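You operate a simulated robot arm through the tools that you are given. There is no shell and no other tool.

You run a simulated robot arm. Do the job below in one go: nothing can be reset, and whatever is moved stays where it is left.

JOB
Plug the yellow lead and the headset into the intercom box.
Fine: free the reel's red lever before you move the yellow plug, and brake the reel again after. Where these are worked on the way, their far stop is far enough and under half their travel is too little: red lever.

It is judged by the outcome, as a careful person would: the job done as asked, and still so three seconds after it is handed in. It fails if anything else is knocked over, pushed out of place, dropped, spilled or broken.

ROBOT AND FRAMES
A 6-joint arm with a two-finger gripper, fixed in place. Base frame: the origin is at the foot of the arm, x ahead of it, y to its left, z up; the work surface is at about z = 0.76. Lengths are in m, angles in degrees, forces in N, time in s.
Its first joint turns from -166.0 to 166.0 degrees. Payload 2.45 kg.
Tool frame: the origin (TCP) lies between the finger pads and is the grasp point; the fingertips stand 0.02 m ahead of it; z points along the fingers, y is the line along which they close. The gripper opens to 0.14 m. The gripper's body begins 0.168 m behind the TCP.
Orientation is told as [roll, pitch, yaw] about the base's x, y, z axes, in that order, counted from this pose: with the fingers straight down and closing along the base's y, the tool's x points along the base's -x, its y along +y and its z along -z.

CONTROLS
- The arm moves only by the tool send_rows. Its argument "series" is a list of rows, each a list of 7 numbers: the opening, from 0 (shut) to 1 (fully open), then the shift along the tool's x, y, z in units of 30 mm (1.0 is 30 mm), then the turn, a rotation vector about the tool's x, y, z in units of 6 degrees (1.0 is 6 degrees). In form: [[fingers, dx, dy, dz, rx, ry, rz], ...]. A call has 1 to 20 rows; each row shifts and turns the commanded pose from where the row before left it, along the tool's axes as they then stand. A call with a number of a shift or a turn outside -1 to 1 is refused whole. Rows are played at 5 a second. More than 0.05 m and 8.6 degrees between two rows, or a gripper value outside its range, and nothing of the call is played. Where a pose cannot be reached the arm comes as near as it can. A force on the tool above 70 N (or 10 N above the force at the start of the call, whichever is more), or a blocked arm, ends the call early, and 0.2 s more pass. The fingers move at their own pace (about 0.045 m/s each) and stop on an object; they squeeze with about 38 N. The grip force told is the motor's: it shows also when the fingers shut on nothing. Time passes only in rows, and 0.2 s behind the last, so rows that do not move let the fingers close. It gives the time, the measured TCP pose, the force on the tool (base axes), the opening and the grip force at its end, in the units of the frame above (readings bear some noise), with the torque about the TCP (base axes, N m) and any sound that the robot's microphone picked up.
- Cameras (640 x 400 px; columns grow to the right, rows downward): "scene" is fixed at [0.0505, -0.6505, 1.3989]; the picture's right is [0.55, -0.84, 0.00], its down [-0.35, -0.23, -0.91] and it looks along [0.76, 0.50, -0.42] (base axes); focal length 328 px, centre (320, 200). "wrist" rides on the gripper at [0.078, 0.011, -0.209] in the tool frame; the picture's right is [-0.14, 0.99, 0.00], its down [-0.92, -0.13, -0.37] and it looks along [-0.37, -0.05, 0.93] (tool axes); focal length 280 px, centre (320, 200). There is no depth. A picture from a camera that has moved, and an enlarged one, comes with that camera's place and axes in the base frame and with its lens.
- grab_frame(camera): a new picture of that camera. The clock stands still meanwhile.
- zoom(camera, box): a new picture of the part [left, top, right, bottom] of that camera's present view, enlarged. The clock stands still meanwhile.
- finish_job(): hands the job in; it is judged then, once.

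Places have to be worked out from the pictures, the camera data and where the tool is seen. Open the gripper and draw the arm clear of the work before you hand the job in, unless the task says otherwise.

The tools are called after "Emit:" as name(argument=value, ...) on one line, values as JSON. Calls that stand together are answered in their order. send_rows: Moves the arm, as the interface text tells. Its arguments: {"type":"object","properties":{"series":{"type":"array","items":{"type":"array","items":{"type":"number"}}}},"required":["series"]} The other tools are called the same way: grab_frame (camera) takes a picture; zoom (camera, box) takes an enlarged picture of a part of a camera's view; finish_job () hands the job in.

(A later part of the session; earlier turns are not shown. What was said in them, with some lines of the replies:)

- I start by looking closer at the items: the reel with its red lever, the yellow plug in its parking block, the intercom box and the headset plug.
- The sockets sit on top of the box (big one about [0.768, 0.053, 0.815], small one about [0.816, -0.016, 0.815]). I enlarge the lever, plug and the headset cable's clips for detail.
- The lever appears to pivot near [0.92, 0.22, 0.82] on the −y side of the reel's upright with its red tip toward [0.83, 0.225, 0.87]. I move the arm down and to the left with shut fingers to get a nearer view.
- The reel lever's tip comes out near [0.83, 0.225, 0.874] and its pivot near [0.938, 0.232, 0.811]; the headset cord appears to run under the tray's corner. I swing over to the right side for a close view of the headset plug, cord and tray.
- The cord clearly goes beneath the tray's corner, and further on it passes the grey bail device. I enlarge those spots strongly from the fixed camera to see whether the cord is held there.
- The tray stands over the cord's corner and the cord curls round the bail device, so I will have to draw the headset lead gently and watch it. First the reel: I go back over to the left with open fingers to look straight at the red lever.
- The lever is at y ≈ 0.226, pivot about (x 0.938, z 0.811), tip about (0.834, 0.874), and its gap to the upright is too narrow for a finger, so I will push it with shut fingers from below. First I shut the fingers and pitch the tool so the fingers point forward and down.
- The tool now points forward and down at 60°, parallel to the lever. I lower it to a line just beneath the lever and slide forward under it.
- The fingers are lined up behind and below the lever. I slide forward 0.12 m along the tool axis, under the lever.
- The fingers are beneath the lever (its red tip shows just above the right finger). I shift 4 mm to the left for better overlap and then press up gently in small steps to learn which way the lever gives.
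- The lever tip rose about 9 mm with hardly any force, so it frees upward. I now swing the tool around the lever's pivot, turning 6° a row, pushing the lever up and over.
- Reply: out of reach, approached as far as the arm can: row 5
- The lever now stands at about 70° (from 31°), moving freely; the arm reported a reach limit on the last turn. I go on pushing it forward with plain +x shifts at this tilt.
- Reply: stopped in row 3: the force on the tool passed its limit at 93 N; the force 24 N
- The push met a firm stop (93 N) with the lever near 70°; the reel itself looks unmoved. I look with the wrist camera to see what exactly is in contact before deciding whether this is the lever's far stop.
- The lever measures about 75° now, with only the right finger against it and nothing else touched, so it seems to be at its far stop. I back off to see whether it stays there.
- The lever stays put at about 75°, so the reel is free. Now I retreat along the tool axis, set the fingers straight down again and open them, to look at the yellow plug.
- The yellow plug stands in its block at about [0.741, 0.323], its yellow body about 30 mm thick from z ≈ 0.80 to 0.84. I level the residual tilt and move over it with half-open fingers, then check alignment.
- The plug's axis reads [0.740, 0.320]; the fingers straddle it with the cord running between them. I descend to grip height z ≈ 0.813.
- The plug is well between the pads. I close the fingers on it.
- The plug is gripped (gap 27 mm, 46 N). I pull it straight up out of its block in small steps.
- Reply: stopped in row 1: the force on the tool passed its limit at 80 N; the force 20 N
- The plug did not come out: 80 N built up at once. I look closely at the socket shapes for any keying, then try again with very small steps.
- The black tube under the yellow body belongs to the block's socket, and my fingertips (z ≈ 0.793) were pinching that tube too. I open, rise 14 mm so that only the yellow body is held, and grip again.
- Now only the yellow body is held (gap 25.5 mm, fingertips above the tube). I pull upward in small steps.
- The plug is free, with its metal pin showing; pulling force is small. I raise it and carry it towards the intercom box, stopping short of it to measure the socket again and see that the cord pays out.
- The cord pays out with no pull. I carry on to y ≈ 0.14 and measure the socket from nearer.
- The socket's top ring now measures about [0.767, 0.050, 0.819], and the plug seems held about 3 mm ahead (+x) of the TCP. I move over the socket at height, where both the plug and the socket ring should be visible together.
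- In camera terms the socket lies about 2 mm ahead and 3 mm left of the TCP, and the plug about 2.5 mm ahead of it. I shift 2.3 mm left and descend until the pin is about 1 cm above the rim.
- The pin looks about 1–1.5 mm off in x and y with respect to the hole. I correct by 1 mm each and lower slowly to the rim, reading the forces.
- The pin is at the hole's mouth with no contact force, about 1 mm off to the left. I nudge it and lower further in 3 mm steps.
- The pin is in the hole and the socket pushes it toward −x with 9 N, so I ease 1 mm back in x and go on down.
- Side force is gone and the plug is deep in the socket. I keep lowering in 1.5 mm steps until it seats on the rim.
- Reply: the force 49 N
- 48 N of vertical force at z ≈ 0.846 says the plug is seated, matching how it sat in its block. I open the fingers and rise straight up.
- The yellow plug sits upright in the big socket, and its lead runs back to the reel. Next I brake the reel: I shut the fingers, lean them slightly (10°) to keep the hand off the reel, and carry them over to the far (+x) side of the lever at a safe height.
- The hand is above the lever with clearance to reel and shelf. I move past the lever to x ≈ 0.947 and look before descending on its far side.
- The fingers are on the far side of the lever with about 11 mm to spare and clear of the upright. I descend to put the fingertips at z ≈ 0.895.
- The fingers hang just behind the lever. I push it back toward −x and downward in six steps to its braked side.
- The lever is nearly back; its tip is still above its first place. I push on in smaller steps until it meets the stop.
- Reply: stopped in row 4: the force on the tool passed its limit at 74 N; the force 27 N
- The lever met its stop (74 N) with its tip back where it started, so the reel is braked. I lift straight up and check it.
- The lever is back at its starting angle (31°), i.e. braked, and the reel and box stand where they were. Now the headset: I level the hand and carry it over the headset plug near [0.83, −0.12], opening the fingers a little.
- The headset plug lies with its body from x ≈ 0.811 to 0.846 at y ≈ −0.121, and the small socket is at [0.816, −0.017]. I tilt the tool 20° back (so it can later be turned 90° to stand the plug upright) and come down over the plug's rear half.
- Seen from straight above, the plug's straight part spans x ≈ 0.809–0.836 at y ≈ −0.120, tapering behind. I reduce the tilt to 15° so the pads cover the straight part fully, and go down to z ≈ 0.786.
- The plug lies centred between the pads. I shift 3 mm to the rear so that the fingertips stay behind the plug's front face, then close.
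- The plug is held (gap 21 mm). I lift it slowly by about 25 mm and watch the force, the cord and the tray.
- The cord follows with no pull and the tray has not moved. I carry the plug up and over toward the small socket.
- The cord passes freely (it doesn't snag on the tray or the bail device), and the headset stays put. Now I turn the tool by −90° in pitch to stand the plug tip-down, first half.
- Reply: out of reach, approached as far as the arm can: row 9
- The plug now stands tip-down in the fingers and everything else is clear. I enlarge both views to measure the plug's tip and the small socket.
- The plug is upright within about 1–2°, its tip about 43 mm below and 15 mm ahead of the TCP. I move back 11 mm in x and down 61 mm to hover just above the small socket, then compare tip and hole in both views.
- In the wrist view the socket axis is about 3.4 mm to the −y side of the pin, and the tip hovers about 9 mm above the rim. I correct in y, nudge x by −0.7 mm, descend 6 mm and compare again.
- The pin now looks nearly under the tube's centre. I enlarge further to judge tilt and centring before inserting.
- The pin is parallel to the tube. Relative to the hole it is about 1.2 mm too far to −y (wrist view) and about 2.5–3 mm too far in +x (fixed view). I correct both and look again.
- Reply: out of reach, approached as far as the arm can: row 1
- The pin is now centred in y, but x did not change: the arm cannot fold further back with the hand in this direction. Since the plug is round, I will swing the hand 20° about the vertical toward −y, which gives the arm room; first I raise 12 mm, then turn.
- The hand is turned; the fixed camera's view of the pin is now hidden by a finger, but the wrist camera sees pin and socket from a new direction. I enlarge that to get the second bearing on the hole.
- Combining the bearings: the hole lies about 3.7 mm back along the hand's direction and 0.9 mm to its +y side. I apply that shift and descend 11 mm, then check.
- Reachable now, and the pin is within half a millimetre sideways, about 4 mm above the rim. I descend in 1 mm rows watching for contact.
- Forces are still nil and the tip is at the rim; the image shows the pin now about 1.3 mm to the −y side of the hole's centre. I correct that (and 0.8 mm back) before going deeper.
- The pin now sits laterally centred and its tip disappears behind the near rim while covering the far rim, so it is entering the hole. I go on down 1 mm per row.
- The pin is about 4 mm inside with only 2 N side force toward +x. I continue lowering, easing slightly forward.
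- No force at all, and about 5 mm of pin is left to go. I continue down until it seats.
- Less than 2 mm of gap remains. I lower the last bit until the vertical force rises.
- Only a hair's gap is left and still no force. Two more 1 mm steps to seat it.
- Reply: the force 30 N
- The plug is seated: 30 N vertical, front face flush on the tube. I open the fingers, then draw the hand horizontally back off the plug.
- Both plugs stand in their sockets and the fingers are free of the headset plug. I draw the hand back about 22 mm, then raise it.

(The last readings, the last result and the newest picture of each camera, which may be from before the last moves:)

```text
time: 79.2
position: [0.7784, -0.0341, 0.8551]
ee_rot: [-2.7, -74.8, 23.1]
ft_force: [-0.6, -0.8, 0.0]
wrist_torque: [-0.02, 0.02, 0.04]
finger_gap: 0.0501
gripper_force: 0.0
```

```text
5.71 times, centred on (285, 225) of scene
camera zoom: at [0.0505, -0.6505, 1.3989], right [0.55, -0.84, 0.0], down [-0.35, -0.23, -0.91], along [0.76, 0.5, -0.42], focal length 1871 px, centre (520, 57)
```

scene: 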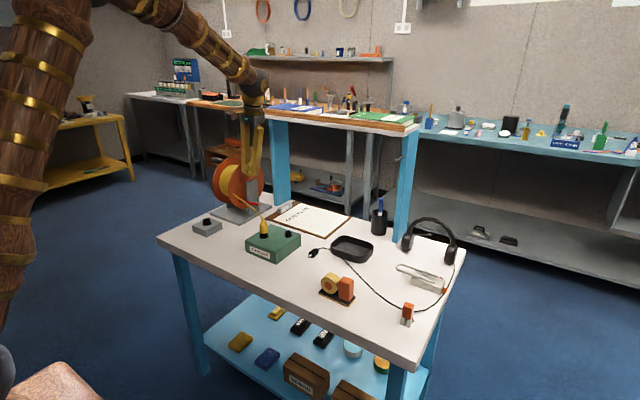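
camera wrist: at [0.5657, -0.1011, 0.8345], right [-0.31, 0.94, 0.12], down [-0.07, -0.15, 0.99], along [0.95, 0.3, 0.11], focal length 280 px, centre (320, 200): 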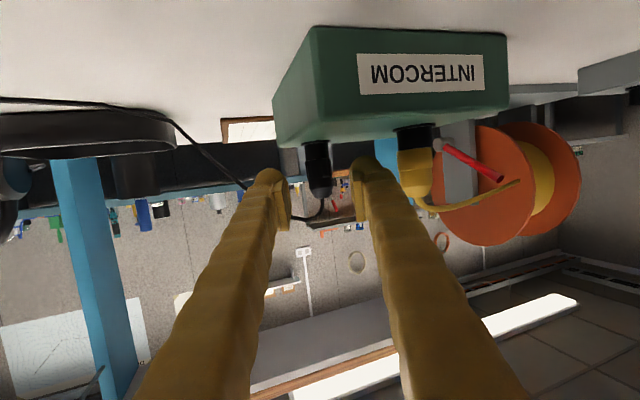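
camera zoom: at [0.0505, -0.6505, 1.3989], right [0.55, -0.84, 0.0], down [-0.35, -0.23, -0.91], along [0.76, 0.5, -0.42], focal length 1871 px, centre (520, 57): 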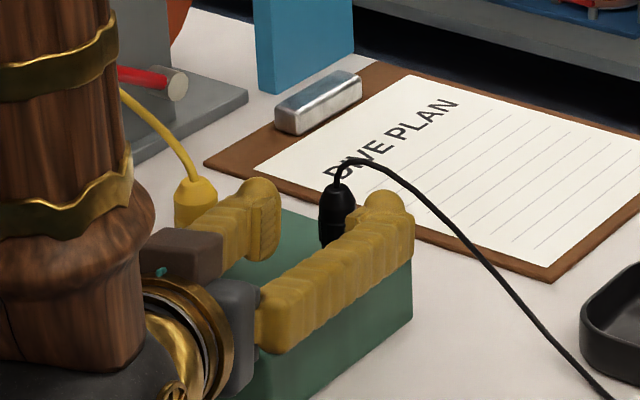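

The fingertips are clear of the plug by about 8 mm. I rise now, drifting a little further back, and bring the tool toward pointing down.

Emit:
send_rows(series=[[0.36, -0.3, 0, -0.25, 0, 0, 0], [0.36, -0.6, 0, -0.25, 0, 0, 0], [0.36, -0.8, 0, -0.2, 0, 0, 0], [0.36, -0.8, 0, -0.2, 0, 0, 0], [0.36, -0.8, 0, -0.2, 0, 0, 0], [0.36, -0.8, 0, -0.2, 0, 0, 0], [0.36, 0, 0, 0, 0, 0, 0]])

Emit:
grab_frame(camera="scene")

Emit:
zoom(camera="scene", box=[240, 190, 330, 260])

```text
time: 80.8
position: [0.7707, -0.0356, 0.9839]
ee_rot: [-2.8, -74.8, 23.1]
ft_force: [-1.0, -0.1, -0.9]
wrist_torque: [0.0, 0.0, 0.01]
finger_gap: 0.0503
gripper_force: 0.0
```

```text
taken
```

scene: 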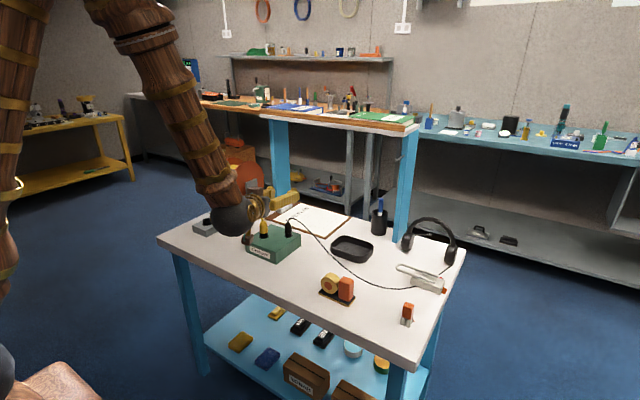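

```text
5.71 times, centred on (285, 225) of scene
camera zoom: at [0.0505, -0.6505, 1.3989], right [0.55, -0.84, 0.0], down [-0.35, -0.23, -0.91], along [0.76, 0.5, -0.42], focal length 1871 px, centre (520, 57)
```

zoom: 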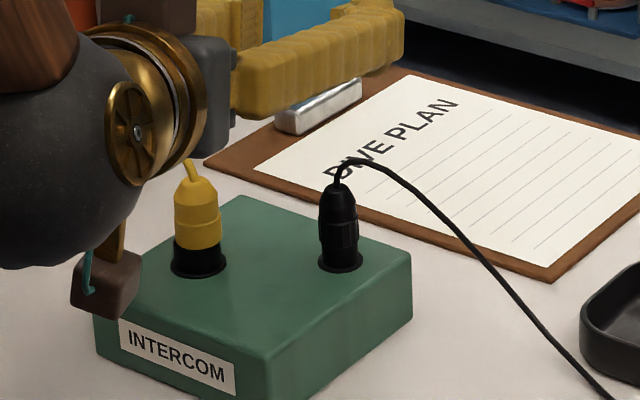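

Both plugs are in and upright. I raise the arm further, straighten the hand, and then check the whole scene.

Emit:
send_rows(series=[[1, -0.77, 0, -0.2, 0, 0, 0], [1, -0.77, 0, -0.2, 0, 0, 0], [1, -0.77, 0, -0.2, 0, 0, 0], [1, -0.77, 0, -0.2, 0, 0, 0], [1, -0.77, 0, -0.2, 0, 0, 0], [1, 0, 0, 0, 0, 1, 0], [1, 0, 0, 0, 0, 1, 0], [1, 0, 0, 0, 0, 1, 0], [1, 0, 0, 0, 0, 1, 0], [1, 0, 0, 0, 0, 1, 0], [1, 0, 0, 0, 0, 1, 0], [1, 0, 0, 0, 0, 1, 0], [1, 0, 0, 0, 0, 1, 0], [1, 0, 0, 0, 0, 1, 0], [1, 0, 0, 0, 0, 1, 0], [1, 0, 0, 0, 0, 1, 0], [1, 0, 0, 0, 0, 1, 0], [1, 0, 0, 0, 0, 0, 0]])

Emit:
grab_frame(camera="scene")

Emit:
grab_frame(camera="wrist")

```text
time: 84.6
position: [0.7639, -0.0516, 1.0813]
ee_rot: [6.2, -14.9, 20.8]
ft_force: [0.4, 0.2, 0.2]
wrist_torque: [-0.02, 0.0, 0.01]
finger_gap: 0.1401
gripper_force: 0.0
out of reach, approached as far as the arm can: row 14, 15, 16, 17
```

```text
taken
```

scene: 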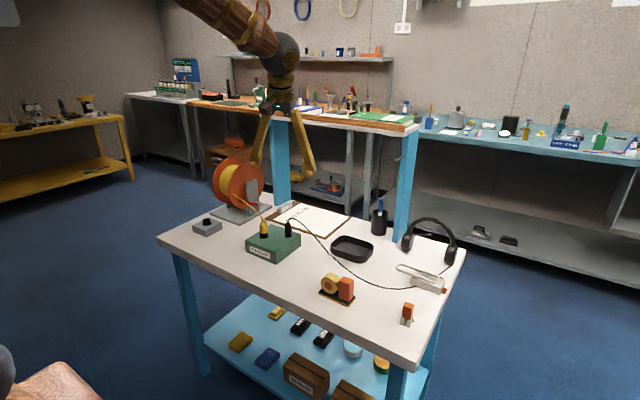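

```text
taken
camera wrist: at [0.6487, -0.1072, 1.2635], right [-0.25, 0.96, 0.14], down [0.81, 0.13, 0.58], along [0.53, 0.26, -0.81], focal length 280 px, centre (320, 200)
```

wrist: 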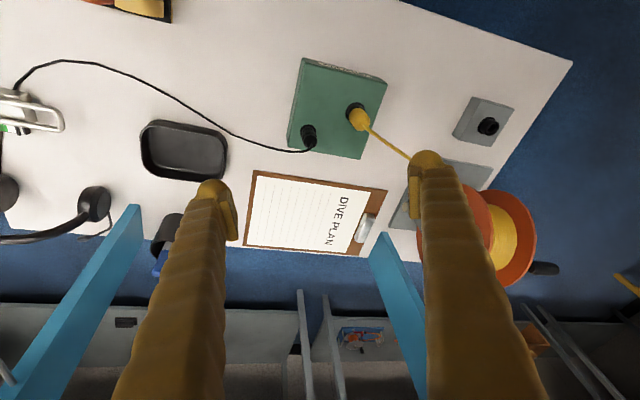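

The arm is clear. I make final checks of the reel lever, both plugs, and the other items compared with the first pictures.

Emit:
zoom(camera="scene", box=[300, 200, 470, 330])

Emit:
zoom(camera="scene", box=[180, 140, 320, 270])

Emit:
zoom(camera="scene", box=[250, 210, 305, 260])

```text
3.08 times, centred on (385, 265) of scene
camera zoom: at [0.0505, -0.6505, 1.3989], right [0.55, -0.84, 0.0], down [-0.35, -0.23, -0.91], along [0.76, 0.5, -0.42], focal length 1008 px, centre (120, 0)
```

zoom: 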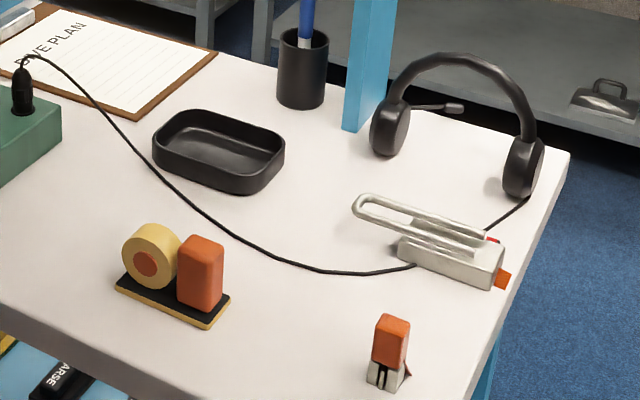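

```text
3.08 times, centred on (250, 205) of scene
camera zoom: at [0.0505, -0.6505, 1.3989], right [0.55, -0.84, 0.0], down [-0.35, -0.23, -0.91], along [0.76, 0.5, -0.42], focal length 1008 px, centre (535, 185)
```

zoom: 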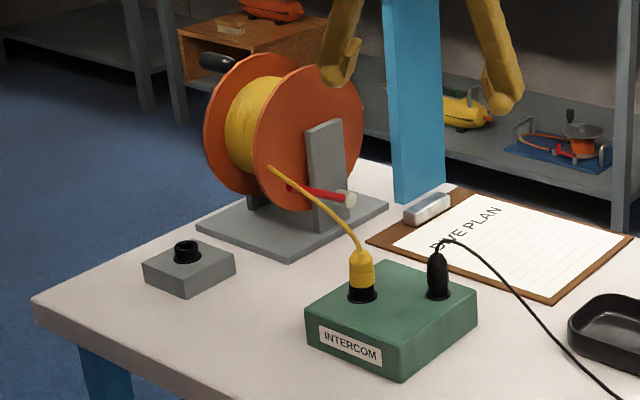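

```text
8.00 times, centred on (278, 235) of scene
camera zoom: at [0.0505, -0.6505, 1.3989], right [0.55, -0.84, 0.0], down [-0.35, -0.23, -0.91], along [0.76, 0.5, -0.42], focal length 2620 px, centre (660, -80)
```

zoom: 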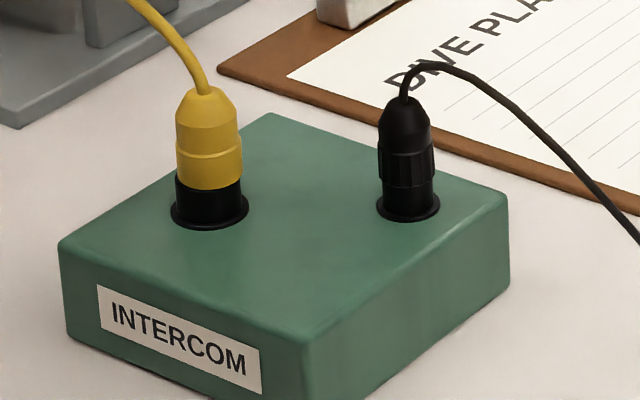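

All is in place: both plugs are fully seated in the intercom box, the red lever is back at its braked stop, the tray, headset and other items stand where they were, and the open gripper is well clear above the table. I hand the job in.

Emit:
finish_job()

```text
The job is handed in.
```

The yellow lead and the headset are both plugged into the intercom box, and the job is handed in. I have no verdict back yet.

- **Reel lever:** I pushed the red lever up until it met a firm stop, about 44° of travel, before moving the yellow plug. Once the plug was in, I pushed the lever back until it met its original stop.
- **Yellow plug:** It stands upright in the large socket. I lowered it until it met firm resistance, and in the pictures it sits as deep as it did in its old block.
- **Headset plug:** It stands upright in the small socket, pressed down until its front face sat on the socket rim.
- **Everything else:** In the last pictures the tray, headset, reel, box and other items are where they started. The headset cord now lies in front of the tray instead of under its corner.

On the first try at the yellow plug, the fingers also pinched the socket tube on its block. The pull stopped at 80 N, nothing moved, and I gripped it higher and drew it out without trouble.

The gripper is open and the arm is clear of the table.
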